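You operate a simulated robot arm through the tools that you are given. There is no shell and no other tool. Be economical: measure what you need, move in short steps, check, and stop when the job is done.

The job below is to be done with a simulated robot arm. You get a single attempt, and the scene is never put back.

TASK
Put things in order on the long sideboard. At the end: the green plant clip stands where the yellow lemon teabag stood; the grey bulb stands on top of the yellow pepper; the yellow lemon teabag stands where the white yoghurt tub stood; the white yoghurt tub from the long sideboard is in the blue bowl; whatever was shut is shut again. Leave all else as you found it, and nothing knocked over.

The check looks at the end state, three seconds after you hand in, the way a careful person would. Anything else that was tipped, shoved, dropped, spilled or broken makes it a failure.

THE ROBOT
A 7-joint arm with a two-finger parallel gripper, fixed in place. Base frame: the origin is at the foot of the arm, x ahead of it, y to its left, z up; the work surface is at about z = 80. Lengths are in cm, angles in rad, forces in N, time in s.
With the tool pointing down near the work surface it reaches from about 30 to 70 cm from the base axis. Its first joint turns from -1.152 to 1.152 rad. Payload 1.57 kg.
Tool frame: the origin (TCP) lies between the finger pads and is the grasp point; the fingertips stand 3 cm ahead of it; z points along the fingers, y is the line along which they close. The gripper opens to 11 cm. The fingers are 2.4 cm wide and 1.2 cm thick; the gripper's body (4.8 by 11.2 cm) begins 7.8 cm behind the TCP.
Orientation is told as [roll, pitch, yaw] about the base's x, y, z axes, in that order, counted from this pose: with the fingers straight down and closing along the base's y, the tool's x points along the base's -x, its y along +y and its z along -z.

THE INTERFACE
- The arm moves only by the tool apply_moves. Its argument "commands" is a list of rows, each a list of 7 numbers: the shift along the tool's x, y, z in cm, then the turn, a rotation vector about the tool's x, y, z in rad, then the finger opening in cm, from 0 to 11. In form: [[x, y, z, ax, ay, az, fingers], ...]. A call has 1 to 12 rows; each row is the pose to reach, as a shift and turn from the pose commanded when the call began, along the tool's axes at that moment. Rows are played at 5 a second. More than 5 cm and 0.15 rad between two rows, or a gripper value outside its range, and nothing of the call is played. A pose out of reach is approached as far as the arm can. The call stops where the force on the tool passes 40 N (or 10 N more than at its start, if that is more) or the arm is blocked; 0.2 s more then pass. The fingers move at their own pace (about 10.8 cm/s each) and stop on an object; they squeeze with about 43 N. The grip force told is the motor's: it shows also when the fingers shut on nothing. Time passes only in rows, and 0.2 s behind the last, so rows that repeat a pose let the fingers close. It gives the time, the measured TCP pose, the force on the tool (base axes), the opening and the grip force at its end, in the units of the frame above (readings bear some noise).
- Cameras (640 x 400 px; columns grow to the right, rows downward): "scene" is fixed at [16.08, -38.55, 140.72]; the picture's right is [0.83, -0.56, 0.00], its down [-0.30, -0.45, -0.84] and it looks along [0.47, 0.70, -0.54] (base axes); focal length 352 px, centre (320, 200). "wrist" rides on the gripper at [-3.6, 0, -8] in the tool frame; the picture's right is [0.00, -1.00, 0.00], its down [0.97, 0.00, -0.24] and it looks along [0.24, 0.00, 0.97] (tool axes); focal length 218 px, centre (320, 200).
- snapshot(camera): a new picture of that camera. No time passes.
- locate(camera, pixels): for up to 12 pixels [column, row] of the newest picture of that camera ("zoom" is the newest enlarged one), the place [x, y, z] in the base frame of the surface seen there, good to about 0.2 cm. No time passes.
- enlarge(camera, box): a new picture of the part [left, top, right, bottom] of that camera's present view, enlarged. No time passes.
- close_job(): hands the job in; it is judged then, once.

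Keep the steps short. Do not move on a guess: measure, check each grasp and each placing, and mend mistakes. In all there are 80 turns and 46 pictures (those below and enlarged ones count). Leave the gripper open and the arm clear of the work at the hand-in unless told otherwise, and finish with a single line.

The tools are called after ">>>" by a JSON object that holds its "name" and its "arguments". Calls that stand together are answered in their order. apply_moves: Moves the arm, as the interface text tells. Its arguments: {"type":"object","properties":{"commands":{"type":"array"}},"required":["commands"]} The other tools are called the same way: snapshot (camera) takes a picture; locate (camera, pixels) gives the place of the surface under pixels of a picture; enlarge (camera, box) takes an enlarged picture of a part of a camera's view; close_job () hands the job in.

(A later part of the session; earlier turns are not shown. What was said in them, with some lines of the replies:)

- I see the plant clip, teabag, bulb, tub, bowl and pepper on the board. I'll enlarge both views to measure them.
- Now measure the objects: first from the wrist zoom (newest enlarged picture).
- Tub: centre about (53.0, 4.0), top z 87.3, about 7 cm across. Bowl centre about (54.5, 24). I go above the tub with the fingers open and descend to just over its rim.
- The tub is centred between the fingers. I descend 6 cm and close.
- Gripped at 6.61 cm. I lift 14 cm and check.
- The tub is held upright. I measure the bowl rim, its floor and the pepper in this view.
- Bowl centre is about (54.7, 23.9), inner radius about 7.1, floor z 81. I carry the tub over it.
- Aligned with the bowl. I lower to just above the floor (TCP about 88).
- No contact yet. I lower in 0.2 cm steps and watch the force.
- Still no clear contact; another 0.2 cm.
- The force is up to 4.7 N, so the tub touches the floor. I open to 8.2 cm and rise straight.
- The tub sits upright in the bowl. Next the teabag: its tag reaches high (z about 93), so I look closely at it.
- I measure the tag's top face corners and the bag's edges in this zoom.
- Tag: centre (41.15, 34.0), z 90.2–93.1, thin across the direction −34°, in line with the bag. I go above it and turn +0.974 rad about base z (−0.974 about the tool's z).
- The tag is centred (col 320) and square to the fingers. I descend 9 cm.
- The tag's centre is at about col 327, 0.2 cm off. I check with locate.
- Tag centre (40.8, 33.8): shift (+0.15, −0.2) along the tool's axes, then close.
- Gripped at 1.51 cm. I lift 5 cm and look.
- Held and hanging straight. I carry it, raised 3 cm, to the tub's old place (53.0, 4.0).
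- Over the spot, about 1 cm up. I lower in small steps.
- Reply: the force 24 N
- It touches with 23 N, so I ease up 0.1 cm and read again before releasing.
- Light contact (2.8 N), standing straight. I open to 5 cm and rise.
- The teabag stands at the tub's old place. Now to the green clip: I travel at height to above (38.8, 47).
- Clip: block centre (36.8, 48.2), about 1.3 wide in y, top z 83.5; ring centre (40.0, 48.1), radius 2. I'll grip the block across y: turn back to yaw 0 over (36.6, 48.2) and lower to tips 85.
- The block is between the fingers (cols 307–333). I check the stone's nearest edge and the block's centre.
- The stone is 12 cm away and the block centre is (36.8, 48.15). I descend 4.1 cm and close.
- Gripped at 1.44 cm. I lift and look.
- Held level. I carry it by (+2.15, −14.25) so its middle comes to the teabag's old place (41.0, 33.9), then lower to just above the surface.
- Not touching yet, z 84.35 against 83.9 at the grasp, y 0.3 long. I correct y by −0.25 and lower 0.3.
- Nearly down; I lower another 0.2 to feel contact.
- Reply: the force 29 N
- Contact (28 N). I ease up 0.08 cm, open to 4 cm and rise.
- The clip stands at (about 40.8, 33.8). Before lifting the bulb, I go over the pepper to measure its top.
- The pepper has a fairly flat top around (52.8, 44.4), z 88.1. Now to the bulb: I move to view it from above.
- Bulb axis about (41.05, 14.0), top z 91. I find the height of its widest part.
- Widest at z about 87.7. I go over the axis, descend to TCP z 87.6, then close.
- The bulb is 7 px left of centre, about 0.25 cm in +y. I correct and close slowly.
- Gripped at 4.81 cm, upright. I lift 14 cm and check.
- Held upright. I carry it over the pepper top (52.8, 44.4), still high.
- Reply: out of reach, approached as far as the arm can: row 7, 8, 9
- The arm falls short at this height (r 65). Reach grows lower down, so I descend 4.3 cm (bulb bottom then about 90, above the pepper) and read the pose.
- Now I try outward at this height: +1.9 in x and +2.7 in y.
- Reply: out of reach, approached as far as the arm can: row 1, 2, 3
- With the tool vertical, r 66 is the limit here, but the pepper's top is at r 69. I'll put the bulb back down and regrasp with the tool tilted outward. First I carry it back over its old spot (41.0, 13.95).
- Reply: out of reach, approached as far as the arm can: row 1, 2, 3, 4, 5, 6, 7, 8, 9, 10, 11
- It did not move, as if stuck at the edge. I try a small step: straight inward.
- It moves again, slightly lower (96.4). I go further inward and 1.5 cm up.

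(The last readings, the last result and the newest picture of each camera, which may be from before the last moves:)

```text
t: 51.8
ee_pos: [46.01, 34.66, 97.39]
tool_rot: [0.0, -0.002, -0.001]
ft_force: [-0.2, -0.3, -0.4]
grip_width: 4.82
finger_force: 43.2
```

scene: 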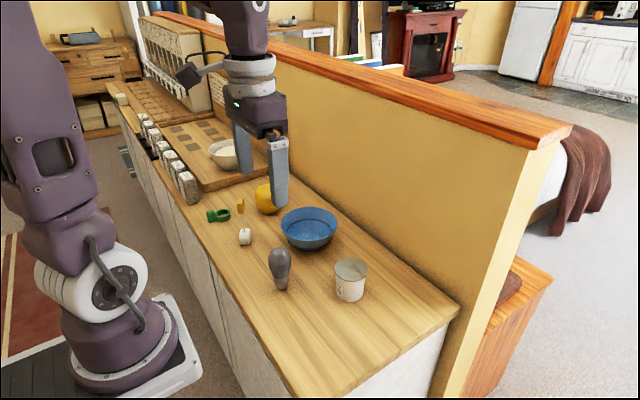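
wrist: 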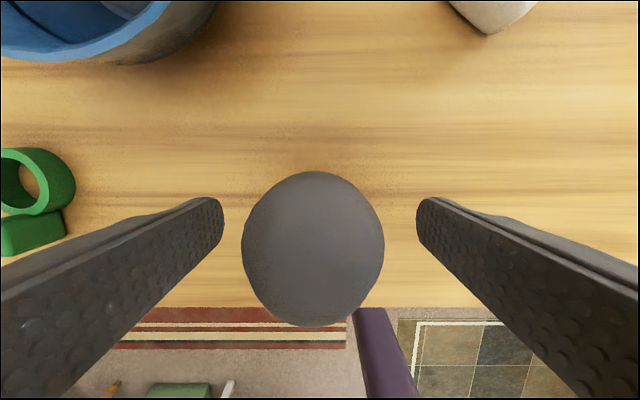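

Free again. I carry it to above (41.0, 13.95) and lower.

>>> {"name": "apply_moves", "arguments": {"commands": [[1, -4.14, 0, 0, 0, 0, 4], [2, -8.28, 0, 0, 0, 0, 4], [3, -12.42, 0, 0, 0, 0, 4], [4, -16.56, 0, 0, 0, 0, 4], [5, -20.7, 0, 0, 0, 0, 4], [5, -20.7, 4, 0, 0, 0, 4], [5, -20.7, 8, 0, 0, 0, 4], [5, -20.7, 9.1, 0, 0, 0, 4], [5, -20.7, 9.1, 0, 0, 0, 4]]}}

>>> {"name": "enlarge", "arguments": {"camera": "scene", "box": [200, 170, 360, 300]}}

```text
t: 53.8
ee_pos: [41.17, 13.85, 88.06]
tool_rot: [0.0, -0.001, -0.001]
ft_force: [-0.8, 0.7, -1.4]
grip_width: 4.79
finger_force: 43.1
```

```text
3.08 times, centred on (280, 235) of scene
```

zoom: 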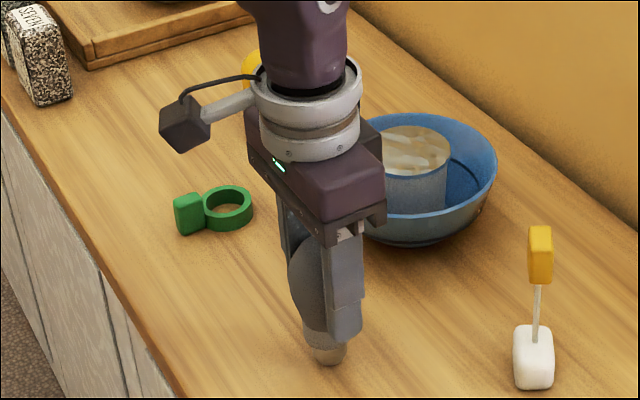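

Nearly down. Small steps to contact.

>>> {"name": "apply_moves", "arguments": {"commands": [[0, 0, 0.15, 0, 0, 0, 4], [0, 0, 0.3, 0, 0, 0, 4], [0, 0, 0.3, 0, 0, 0, 4]]}}

```text
t: 54.6
ee_pos: [41.24, 13.96, 87.85]
tool_rot: [0.0, 0.0, -0.001]
ft_force: [-0.1, 0.2, -1.3]
grip_width: 4.79
finger_force: 42.9
```

>>> {"name": "apply_moves", "arguments": {"commands": [[0, 0, 0.1, 0, 0, 0, 4], [0, 0, 0.2, 0, 0, 0, 4], [0, 0, 0.2, 0, 0, 0, 4]]}}

```text
t: 55.4
ee_pos: [41.16, 13.9, 87.74]
tool_rot: [-0.001, 0.0, 0.001]
ft_force: [2.7, -4.3, 27.7]
grip_width: 4.78
finger_force: 43.2
```

Contact (28 N). I ease 0.1 cm, open to 10 gradually, and rise clear.

>>> {"name": "apply_moves", "arguments": {"commands": [[0, 0, -0.1, 0, 0, 0, 4], [0, 0, -0.1, 0, 0, 0, 5.3], [0, 0, -0.1, 0, 0, 0, 6.5], [0, 0, -0.1, 0, 0, 0, 8], [0, 0, -0.1, 0, 0, 0, 9], [0, 0, -4, 0, 0, 0, 9], [0, 0, -8, 0, 0, 0, 9], [0, 0, -13, 0, 0, 0, 9], [0, 0, -13, 0, 0, 0, 9]]}}

>>> {"name": "snapshot", "arguments": {"camera": "wrist"}}

>>> {"name": "locate", "arguments": {"camera": "wrist", "pixels": [[318, 215], [305, 215], [331, 215], [318, 205], [318, 230]]}}

```text
t: 57.4
ee_pos: [40.82, 13.78, 100.58]
tool_rot: [0.0, -0.001, 0.0]
ft_force: [0.3, -0.7, 0.6]
grip_width: 9.01
finger_force: 0.0
```

```text
13 pictures are left
```

wrist: 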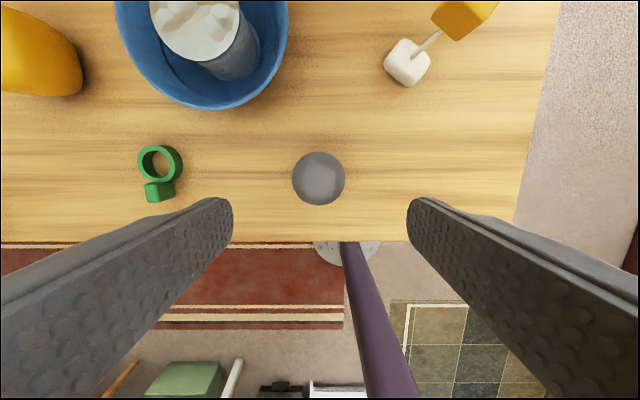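

```text
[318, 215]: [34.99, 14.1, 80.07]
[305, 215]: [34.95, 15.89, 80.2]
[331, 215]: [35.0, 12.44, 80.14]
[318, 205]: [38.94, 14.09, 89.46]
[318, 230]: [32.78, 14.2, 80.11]
```

The bulb stands upright. I check its centre and turn the tool +0.70 about base z, the pepper's direction.

>>> {"name": "locate", "arguments": {"camera": "wrist", "pixels": [[319, 178], [294, 178], [343, 178], [319, 155], [319, 202]]}}

>>> {"name": "apply_moves", "arguments": {"commands": [[0, 0, 0, 0, 0, -0.14, 9], [0, 0, 0, 0, 0, -0.28, 9], [0, 0, 0, 0, 0, -0.42, 9], [0, 0, 0, 0, 0, -0.56, 9], [0, 0, 0, 0, 0, -0.7, 9], [0, 0, 0, 0, 0, -0.7, 9]]}}

>>> {"name": "apply_moves", "arguments": {"commands": [[0, 0, 0, 0, -0.1, 0, 9], [0, 0, 0, 0, -0.2, 0, 9], [0, 0, 0, 0, -0.3, 0, 9], [0, 0, 0, 0, -0.4, 0, 9], [0, 0, 0, 0, -0.4, 0, 9]]}}

```text
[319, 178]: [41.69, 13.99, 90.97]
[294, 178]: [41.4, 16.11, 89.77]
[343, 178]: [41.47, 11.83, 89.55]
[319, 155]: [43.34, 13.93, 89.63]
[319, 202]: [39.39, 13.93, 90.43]
```

```text
t: 58.8
ee_pos: [41.1, 13.85, 100.65]
tool_rot: [0.002, 0.001, 0.7]
ft_force: [0.0, 0.7, 1.0]
grip_width: 9.0
finger_force: 0.1
```

```text
t: 60.0
ee_pos: [41.26, 13.83, 100.58]
tool_rot: [0.0, -0.402, 0.699]
ft_force: [0.2, -0.3, -0.2]
grip_width: 8.99
finger_force: 0.0
```

Tilt set: fingers point outward and down. I descend vertically 13.5 cm (tool x +0.389, z +0.921 per cm) around the bulb.

>>> {"name": "apply_moves", "arguments": {"commands": [[1.2, 0.04, 3.1, 0, 0, 0, 9], [2.5, 0.04, 6.2, 0, 0, 0, 9], [3.8, 0.04, 9.3, 0, 0, 0, 9], [5.1, 0.04, 12.5, 0, 0, 0, 9], [5.1, 0.04, 12.5, 0, 0, 0, 9]]}}

>>> {"name": "snapshot", "arguments": {"camera": "wrist"}}

```text
t: 61.2
ee_pos: [41.26, 14.28, 86.79]
tool_rot: [-0.001, -0.4, 0.701]
ft_force: [0.4, -0.4, -0.5]
grip_width: 9.01
finger_force: 0.1
```

```text
12 pictures are left
```

wrist: 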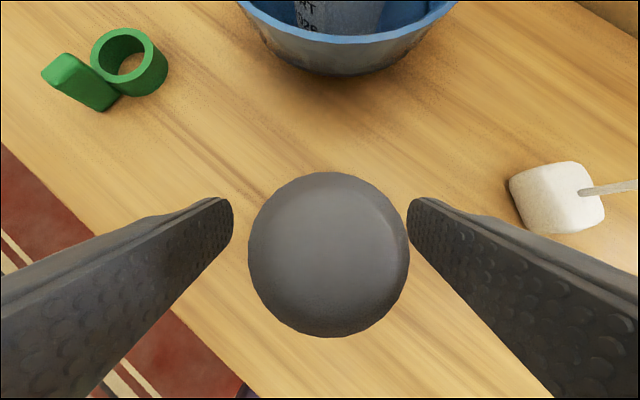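

The bulb is 8 px right of centre, so −0.25 in tool y. I correct and close slowly.

>>> {"name": "apply_moves", "arguments": {"commands": [[0, -0.25, 0, 0, 0, 0, 9], [0, -0.25, 0, 0, 0, 0, 7.5], [0, -0.25, 0, 0, 0, 0, 6.2], [0, -0.25, 0, 0, 0, 0, 5.4], [0, -0.25, 0, 0, 0, 0, 4.8], [0, -0.25, 0, 0, 0, 0, 4], [0, -0.25, 0, 0, 0, 0, 4], [0, -0.25, 0, 0, 0, 0, 4]]}}

```text
t: 63.0
ee_pos: [41.38, 14.1, 87.02]
tool_rot: [0.0, -0.399, 0.699]
ft_force: [0.0, 0.4, 0.8]
grip_width: 4.86
finger_force: 43.0
```

Gripped at 4.86 cm. I lift 11.5 cm vertically and check uprightness.

>>> {"name": "apply_moves", "arguments": {"commands": [[-0.39, 0, -0.92, 0, 0, 0, 4], [-1.95, 0, -4.6, 0, 0, 0, 4], [-3.3, 0, -7.8, 0, 0, 0, 4], [-4.47, 0, -10.59, 0, 0, 0, 4], [-4.47, 0, -10.59, 0, 0, 0, 4]]}}

>>> {"name": "enlarge", "arguments": {"camera": "scene", "box": [200, 130, 360, 270]}}

```text
t: 64.2
ee_pos: [41.28, 13.69, 98.5]
tool_rot: [0.001, -0.401, 0.699]
ft_force: [0.3, -0.8, 0.2]
grip_width: 4.85
finger_force: 42.3
```

```text
2.86 times, centred on (280, 200) of scene
```

zoom: 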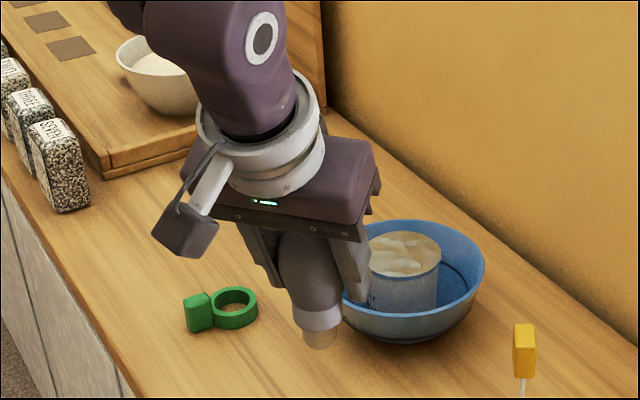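

It hangs upright. I carry it level to above the pepper top (52.8, 44.4).

>>> {"name": "apply_moves", "arguments": {"commands": [[-3.74, 2.26, 1.58, 0, 0, 0, 4], [-7.48, 4.52, 3.16, 0, 0, 0, 4], [-11.22, 6.78, 4.74, 0, 0, 0, 4], [-14.96, 9.03, 6.32, 0, 0, 0, 4], [-18.7, 11.29, 7.9, 0, 0, 0, 4], [-22.44, 13.55, 9.48, 0, 0, 0, 4], [-26.18, 15.81, 11.06, 0, 0, 0, 4], [-26.18, 15.81, 11.06, 0, 0, 0, 4]]}}

>>> {"name": "enlarge", "arguments": {"camera": "scene", "box": [200, 110, 340, 220]}}

```text
t: 66.0
ee_pos: [52.85, 44.24, 98.5]
tool_rot: [0.001, -0.4, 0.698]
ft_force: [-0.3, -0.7, -0.6]
grip_width: 4.85
finger_force: 42.9
```

```text
3.64 times, centred on (270, 165) of scene
```

zoom: 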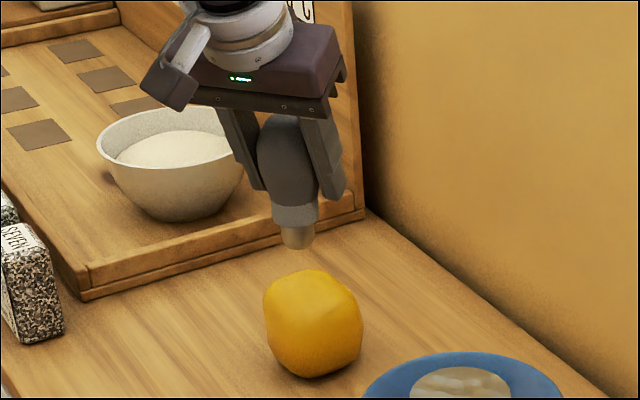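

It reaches (52.85, 44.24). I check the bulb's base position and the white bowl's nearest edge.

>>> {"name": "locate", "arguments": {"camera": "zoom", "pixels": [[296, 240], [296, 246], [294, 215], [290, 165], [240, 165], [190, 218], [284, 240], [308, 240], [310, 275]]}}

```text
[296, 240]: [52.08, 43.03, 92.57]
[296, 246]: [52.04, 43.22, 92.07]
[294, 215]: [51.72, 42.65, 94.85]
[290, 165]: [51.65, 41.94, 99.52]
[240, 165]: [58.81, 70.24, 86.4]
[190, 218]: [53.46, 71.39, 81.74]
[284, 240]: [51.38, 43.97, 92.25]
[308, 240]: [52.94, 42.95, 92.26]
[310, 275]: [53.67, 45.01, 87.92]
```

The base axis is at about (52.6, 43.9), bottom z about 91.6, upright, and the white bowl is far off. I shift +0.2/+0.4 and lower 2.8 cm.

>>> {"name": "apply_moves", "arguments": {"commands": [[-0.38, 0.18, 0.16, 0, 0, 0, 4], [0.2, 0.18, 1.54, 0, 0, 0, 4], [0.71, 0.18, 2.74, 0, 0, 0, 4], [0.71, 0.18, 2.74, 0, 0, 0, 4]]}}

>>> {"name": "enlarge", "arguments": {"camera": "scene", "box": [230, 140, 310, 210]}}

```text
t: 67.0
ee_pos: [53.02, 44.81, 95.99]
tool_rot: [0.0, -0.4, 0.699]
ft_force: [-0.6, -0.1, -0.8]
grip_width: 4.84
finger_force: 42.9
```

```text
5.71 times, centred on (270, 175) of scene
```

zoom: 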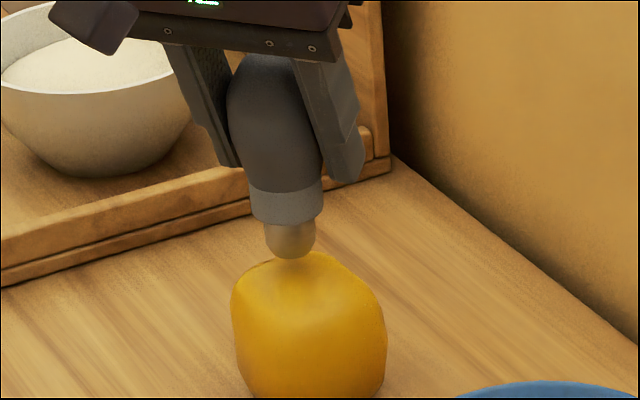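

About 0.9 cm left. I lower 0.6.

>>> {"name": "apply_moves", "arguments": {"commands": [[0.12, 0, 0.28, 0, 0, 0, 4], [0.23, 0, 0.55, 0, 0, 0, 4], [0.23, 0, 0.55, 0, 0, 0, 4]]}}

>>> {"name": "apply_moves", "arguments": {"commands": [[0.04, 0, 0.09, 0, 0, 0, 4], [0.08, 0, 0.18, 0, 0, 0, 4], [0.08, 0, 0.18, 0, 0, 0, 4]]}}

```text
t: 67.8
ee_pos: [53.1, 44.53, 95.33]
tool_rot: [-0.001, -0.4, 0.699]
ft_force: [1.1, 0.0, -0.6]
grip_width: 4.84
finger_force: 43.4
```

```text
t: 68.6
ee_pos: [53.25, 44.56, 95.12]
tool_rot: [-0.001, -0.4, 0.698]
ft_force: [-0.1, -0.5, -0.6]
grip_width: 4.85
finger_force: 43.2
```

No contact yet (95.1). Another 0.15.

>>> {"name": "apply_moves", "arguments": {"commands": [[0.03, 0, 0.07, 0, 0, 0, 4], [0.06, 0, 0.14, 0, 0, 0, 4], [0.06, 0, 0.14, 0, 0, 0, 4]]}}

```text
t: 69.4
ee_pos: [53.2, 44.71, 94.98]
tool_rot: [0.0, -0.402, 0.701]
ft_force: [-0.8, -1.3, 3.3]
grip_width: 4.85
finger_force: 43.1
```

Light contact (3.3 N). I check the contact visually before releasing.

>>> {"name": "enlarge", "arguments": {"camera": "scene", "box": [230, 140, 310, 210]}}

>>> {"name": "locate", "arguments": {"camera": "zoom", "pixels": [[291, 255], [290, 230], [285, 200], [275, 130], [253, 200], [321, 200], [268, 240], [314, 240]]}}

```text
5.71 times, centred on (270, 175) of scene
```

zoom: 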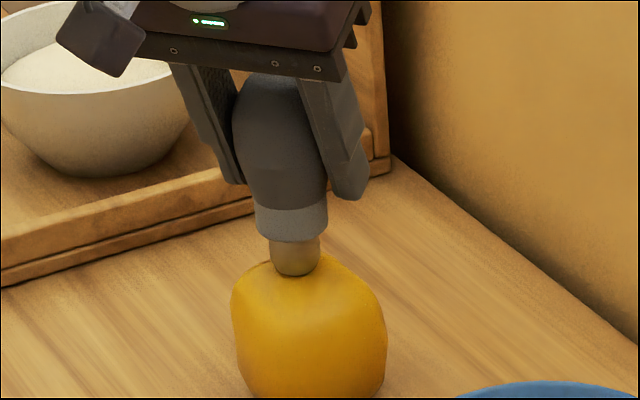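

```text
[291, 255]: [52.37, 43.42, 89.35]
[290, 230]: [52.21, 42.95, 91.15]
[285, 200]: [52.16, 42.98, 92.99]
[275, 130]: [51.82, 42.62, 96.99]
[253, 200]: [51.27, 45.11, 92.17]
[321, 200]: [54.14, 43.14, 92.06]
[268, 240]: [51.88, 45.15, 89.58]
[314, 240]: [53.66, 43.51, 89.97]
```

The bulb stands at about (52.85, 44.35), but the heights show the flat peak nearer (52.5, 44.9). I lift 0.3, shift by (−0.35, +0.55) and come down 0.2.

>>> {"name": "apply_moves", "arguments": {"commands": [[-0.12, 0, -0.28, 0, 0, 0, 4], [-0.2, 0.65, -0.25, 0, 0, 0, 4], [-0.2, 0.65, -0.25, 0, 0, 0, 4], [-0.12, 0.65, -0.07, 0, 0, 0, 4], [-0.12, 0.65, -0.07, 0, 0, 0, 4]]}}

```text
t: 70.6
ee_pos: [52.95, 45.17, 95.07]
tool_rot: [-0.001, -0.401, 0.701]
ft_force: [-0.2, 0.0, -0.1]
grip_width: 4.85
finger_force: 42.9
```

No contact; 0.1 further down.

>>> {"name": "apply_moves", "arguments": {"commands": [[0.02, 0, 0.05, 0, 0, 0, 4], [0.04, 0, 0.1, 0, 0, 0, 4], [0.04, 0, 0.1, 0, 0, 0, 4]]}}

```text
t: 71.4
ee_pos: [52.87, 45.11, 95.04]
tool_rot: [0.002, -0.4, 0.699]
ft_force: [-0.1, -0.7, 1.2]
grip_width: 4.84
finger_force: 42.6
```

Perhaps just touching; 0.06 more.

>>> {"name": "apply_moves", "arguments": {"commands": [[0.025, 0, 0.055, 0, 0, 0, 4], [0.025, 0, 0.055, 0, 0, 0, 4]]}}

```text
t: 72.0
ee_pos: [52.87, 45.13, 95.0]
tool_rot: [0.0, -0.4, 0.701]
ft_force: [-0.8, 0.3, 6.4]
grip_width: 4.85
finger_force: 43.4
```

Firm contact (6.4 N). I open only to 5.5 cm, so the fingers still guard the bulb, and look.

>>> {"name": "apply_moves", "arguments": {"commands": [[0, 0, 0, 0, 0, 0, 5.0], [0, 0, 0, 0, 0, 0, 5.2], [0, 0, 0, 0, 0, 0, 5.5], [0, 0, 0, 0, 0, 0, 5.5], [0, 0, 0, 0, 0, 0, 5.5], [0, 0, 0, 0, 0, 0, 5.5]]}}

>>> {"name": "enlarge", "arguments": {"camera": "scene", "box": [230, 140, 310, 210]}}

```text
t: 73.4
ee_pos: [52.72, 45.12, 94.93]
tool_rot: [0.002, -0.401, 0.699]
ft_force: [0.3, -0.1, 0.9]
grip_width: 5.5
finger_force: 0.1
```

```text
5.71 times, centred on (270, 175) of scene
```

zoom: 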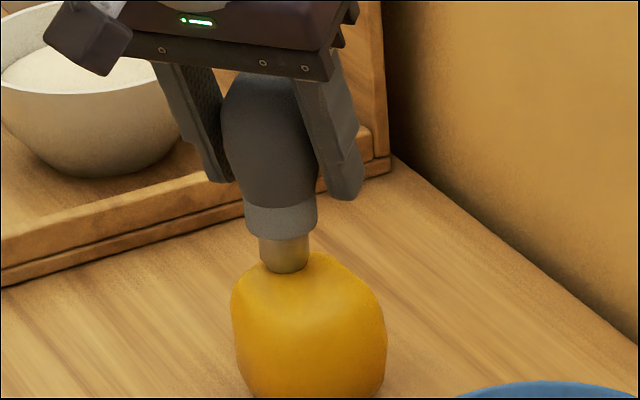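

It looks upright. I check the gaps with the wrist camera.

>>> {"name": "enlarge", "arguments": {"camera": "wrist", "box": [200, 140, 440, 360]}}

```text
1.82 times, centred on (320, 250) of wrist
```

zoom: 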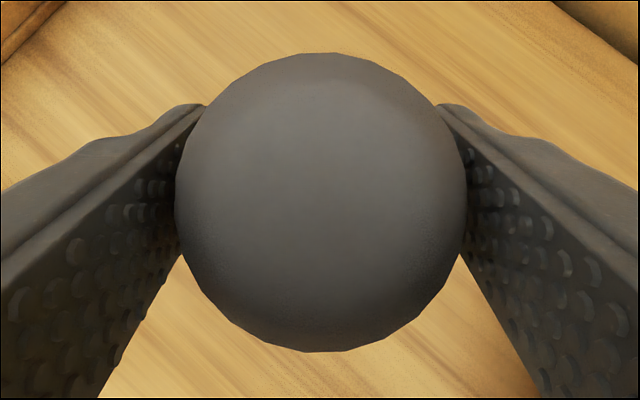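

The gaps are even on both sides, so it stands free. I open to 8.5 and let a second pass.

>>> {"name": "apply_moves", "arguments": {"commands": [[0, 0, 0, 0, 0, 0, 6], [0, 0, 0, 0, 0, 0, 6.8], [0, 0, 0, 0, 0, 0, 7.7], [0, 0, 0, 0, 0, 0, 8.5], [0, 0, 0, 0, 0, 0, 8.5], [0, 0, 0, 0, 0, 0, 8.5], [0, 0, 0, 0, 0, 0, 8.5]]}}

>>> {"name": "enlarge", "arguments": {"camera": "wrist", "box": [200, 140, 440, 360]}}

```text
t: 75.0
ee_pos: [52.79, 45.17, 94.85]
tool_rot: [-0.002, -0.4, 0.699]
ft_force: [-0.6, 0.5, -0.5]
grip_width: 8.48
finger_force: 0.1
```

```text
1.82 times, centred on (320, 250) of wrist
```

zoom: 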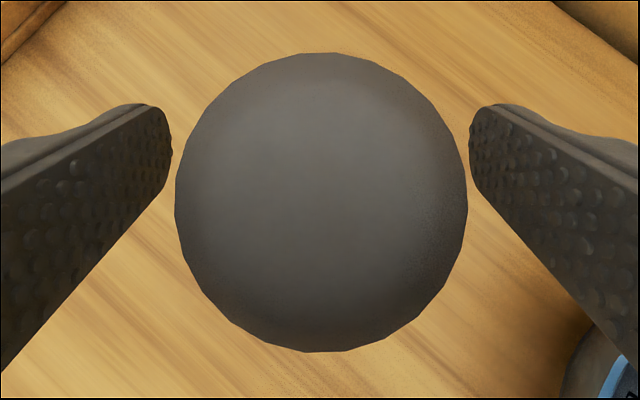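

The bulb stands still. I withdraw straight back along the tool axis.

>>> {"name": "apply_moves", "arguments": {"commands": [[0, 0, -1, 0, 0, 0, 8.5], [0, 0, -3, 0, 0, 0, 8.5], [0, 0, -6, 0, 0, 0, 8.5], [0, 0, -9, 0, 0, 0, 8.5], [0, 0, -13, 0, 0, 0, 8.5], [0, 0, -17, 0, 0, 0, 8.5], [0, 0, -20, 0, 0, 0, 8.5], [0, 0, -20, 0, 0, 0, 8.5]]}}

>>> {"name": "snapshot", "arguments": {"camera": "scene"}}

```text
t: 76.8
ee_pos: [46.8, 40.19, 113.2]
tool_rot: [0.0, -0.399, 0.7]
ft_force: [0.3, -0.7, -0.3]
grip_width: 8.5
finger_force: 0.0
```

```text
4 pictures are left
```

scene: 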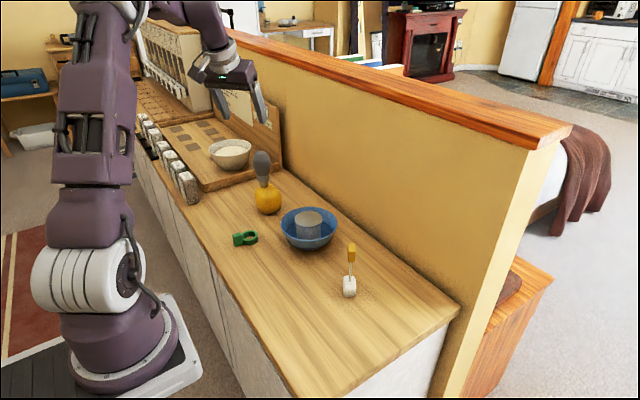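

Everything seems in place. One close look to confirm the bulb is steady and nothing is disturbed.

>>> {"name": "enlarge", "arguments": {"camera": "scene", "box": [180, 130, 400, 310]}}

```text
2.22 times, centred on (290, 220) of scene
```

zoom: 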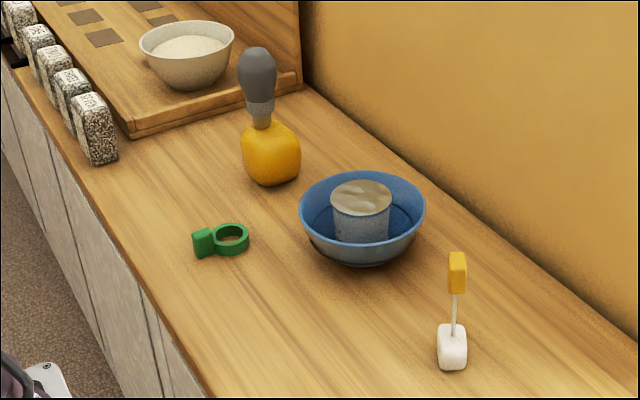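

All four items stand as asked, the gripper is open and the arm is clear, so I hand in.

>>> {"name": "close_job", "arguments": {}}

```text
The job is handed in.
```

The job is handed in: the tub is in the blue bowl, the teabag is where the tub stood, the clip is where the teabag stood, the bulb stands on the pepper, nothing shut was opened, and the last picture showed nothing knocked over.
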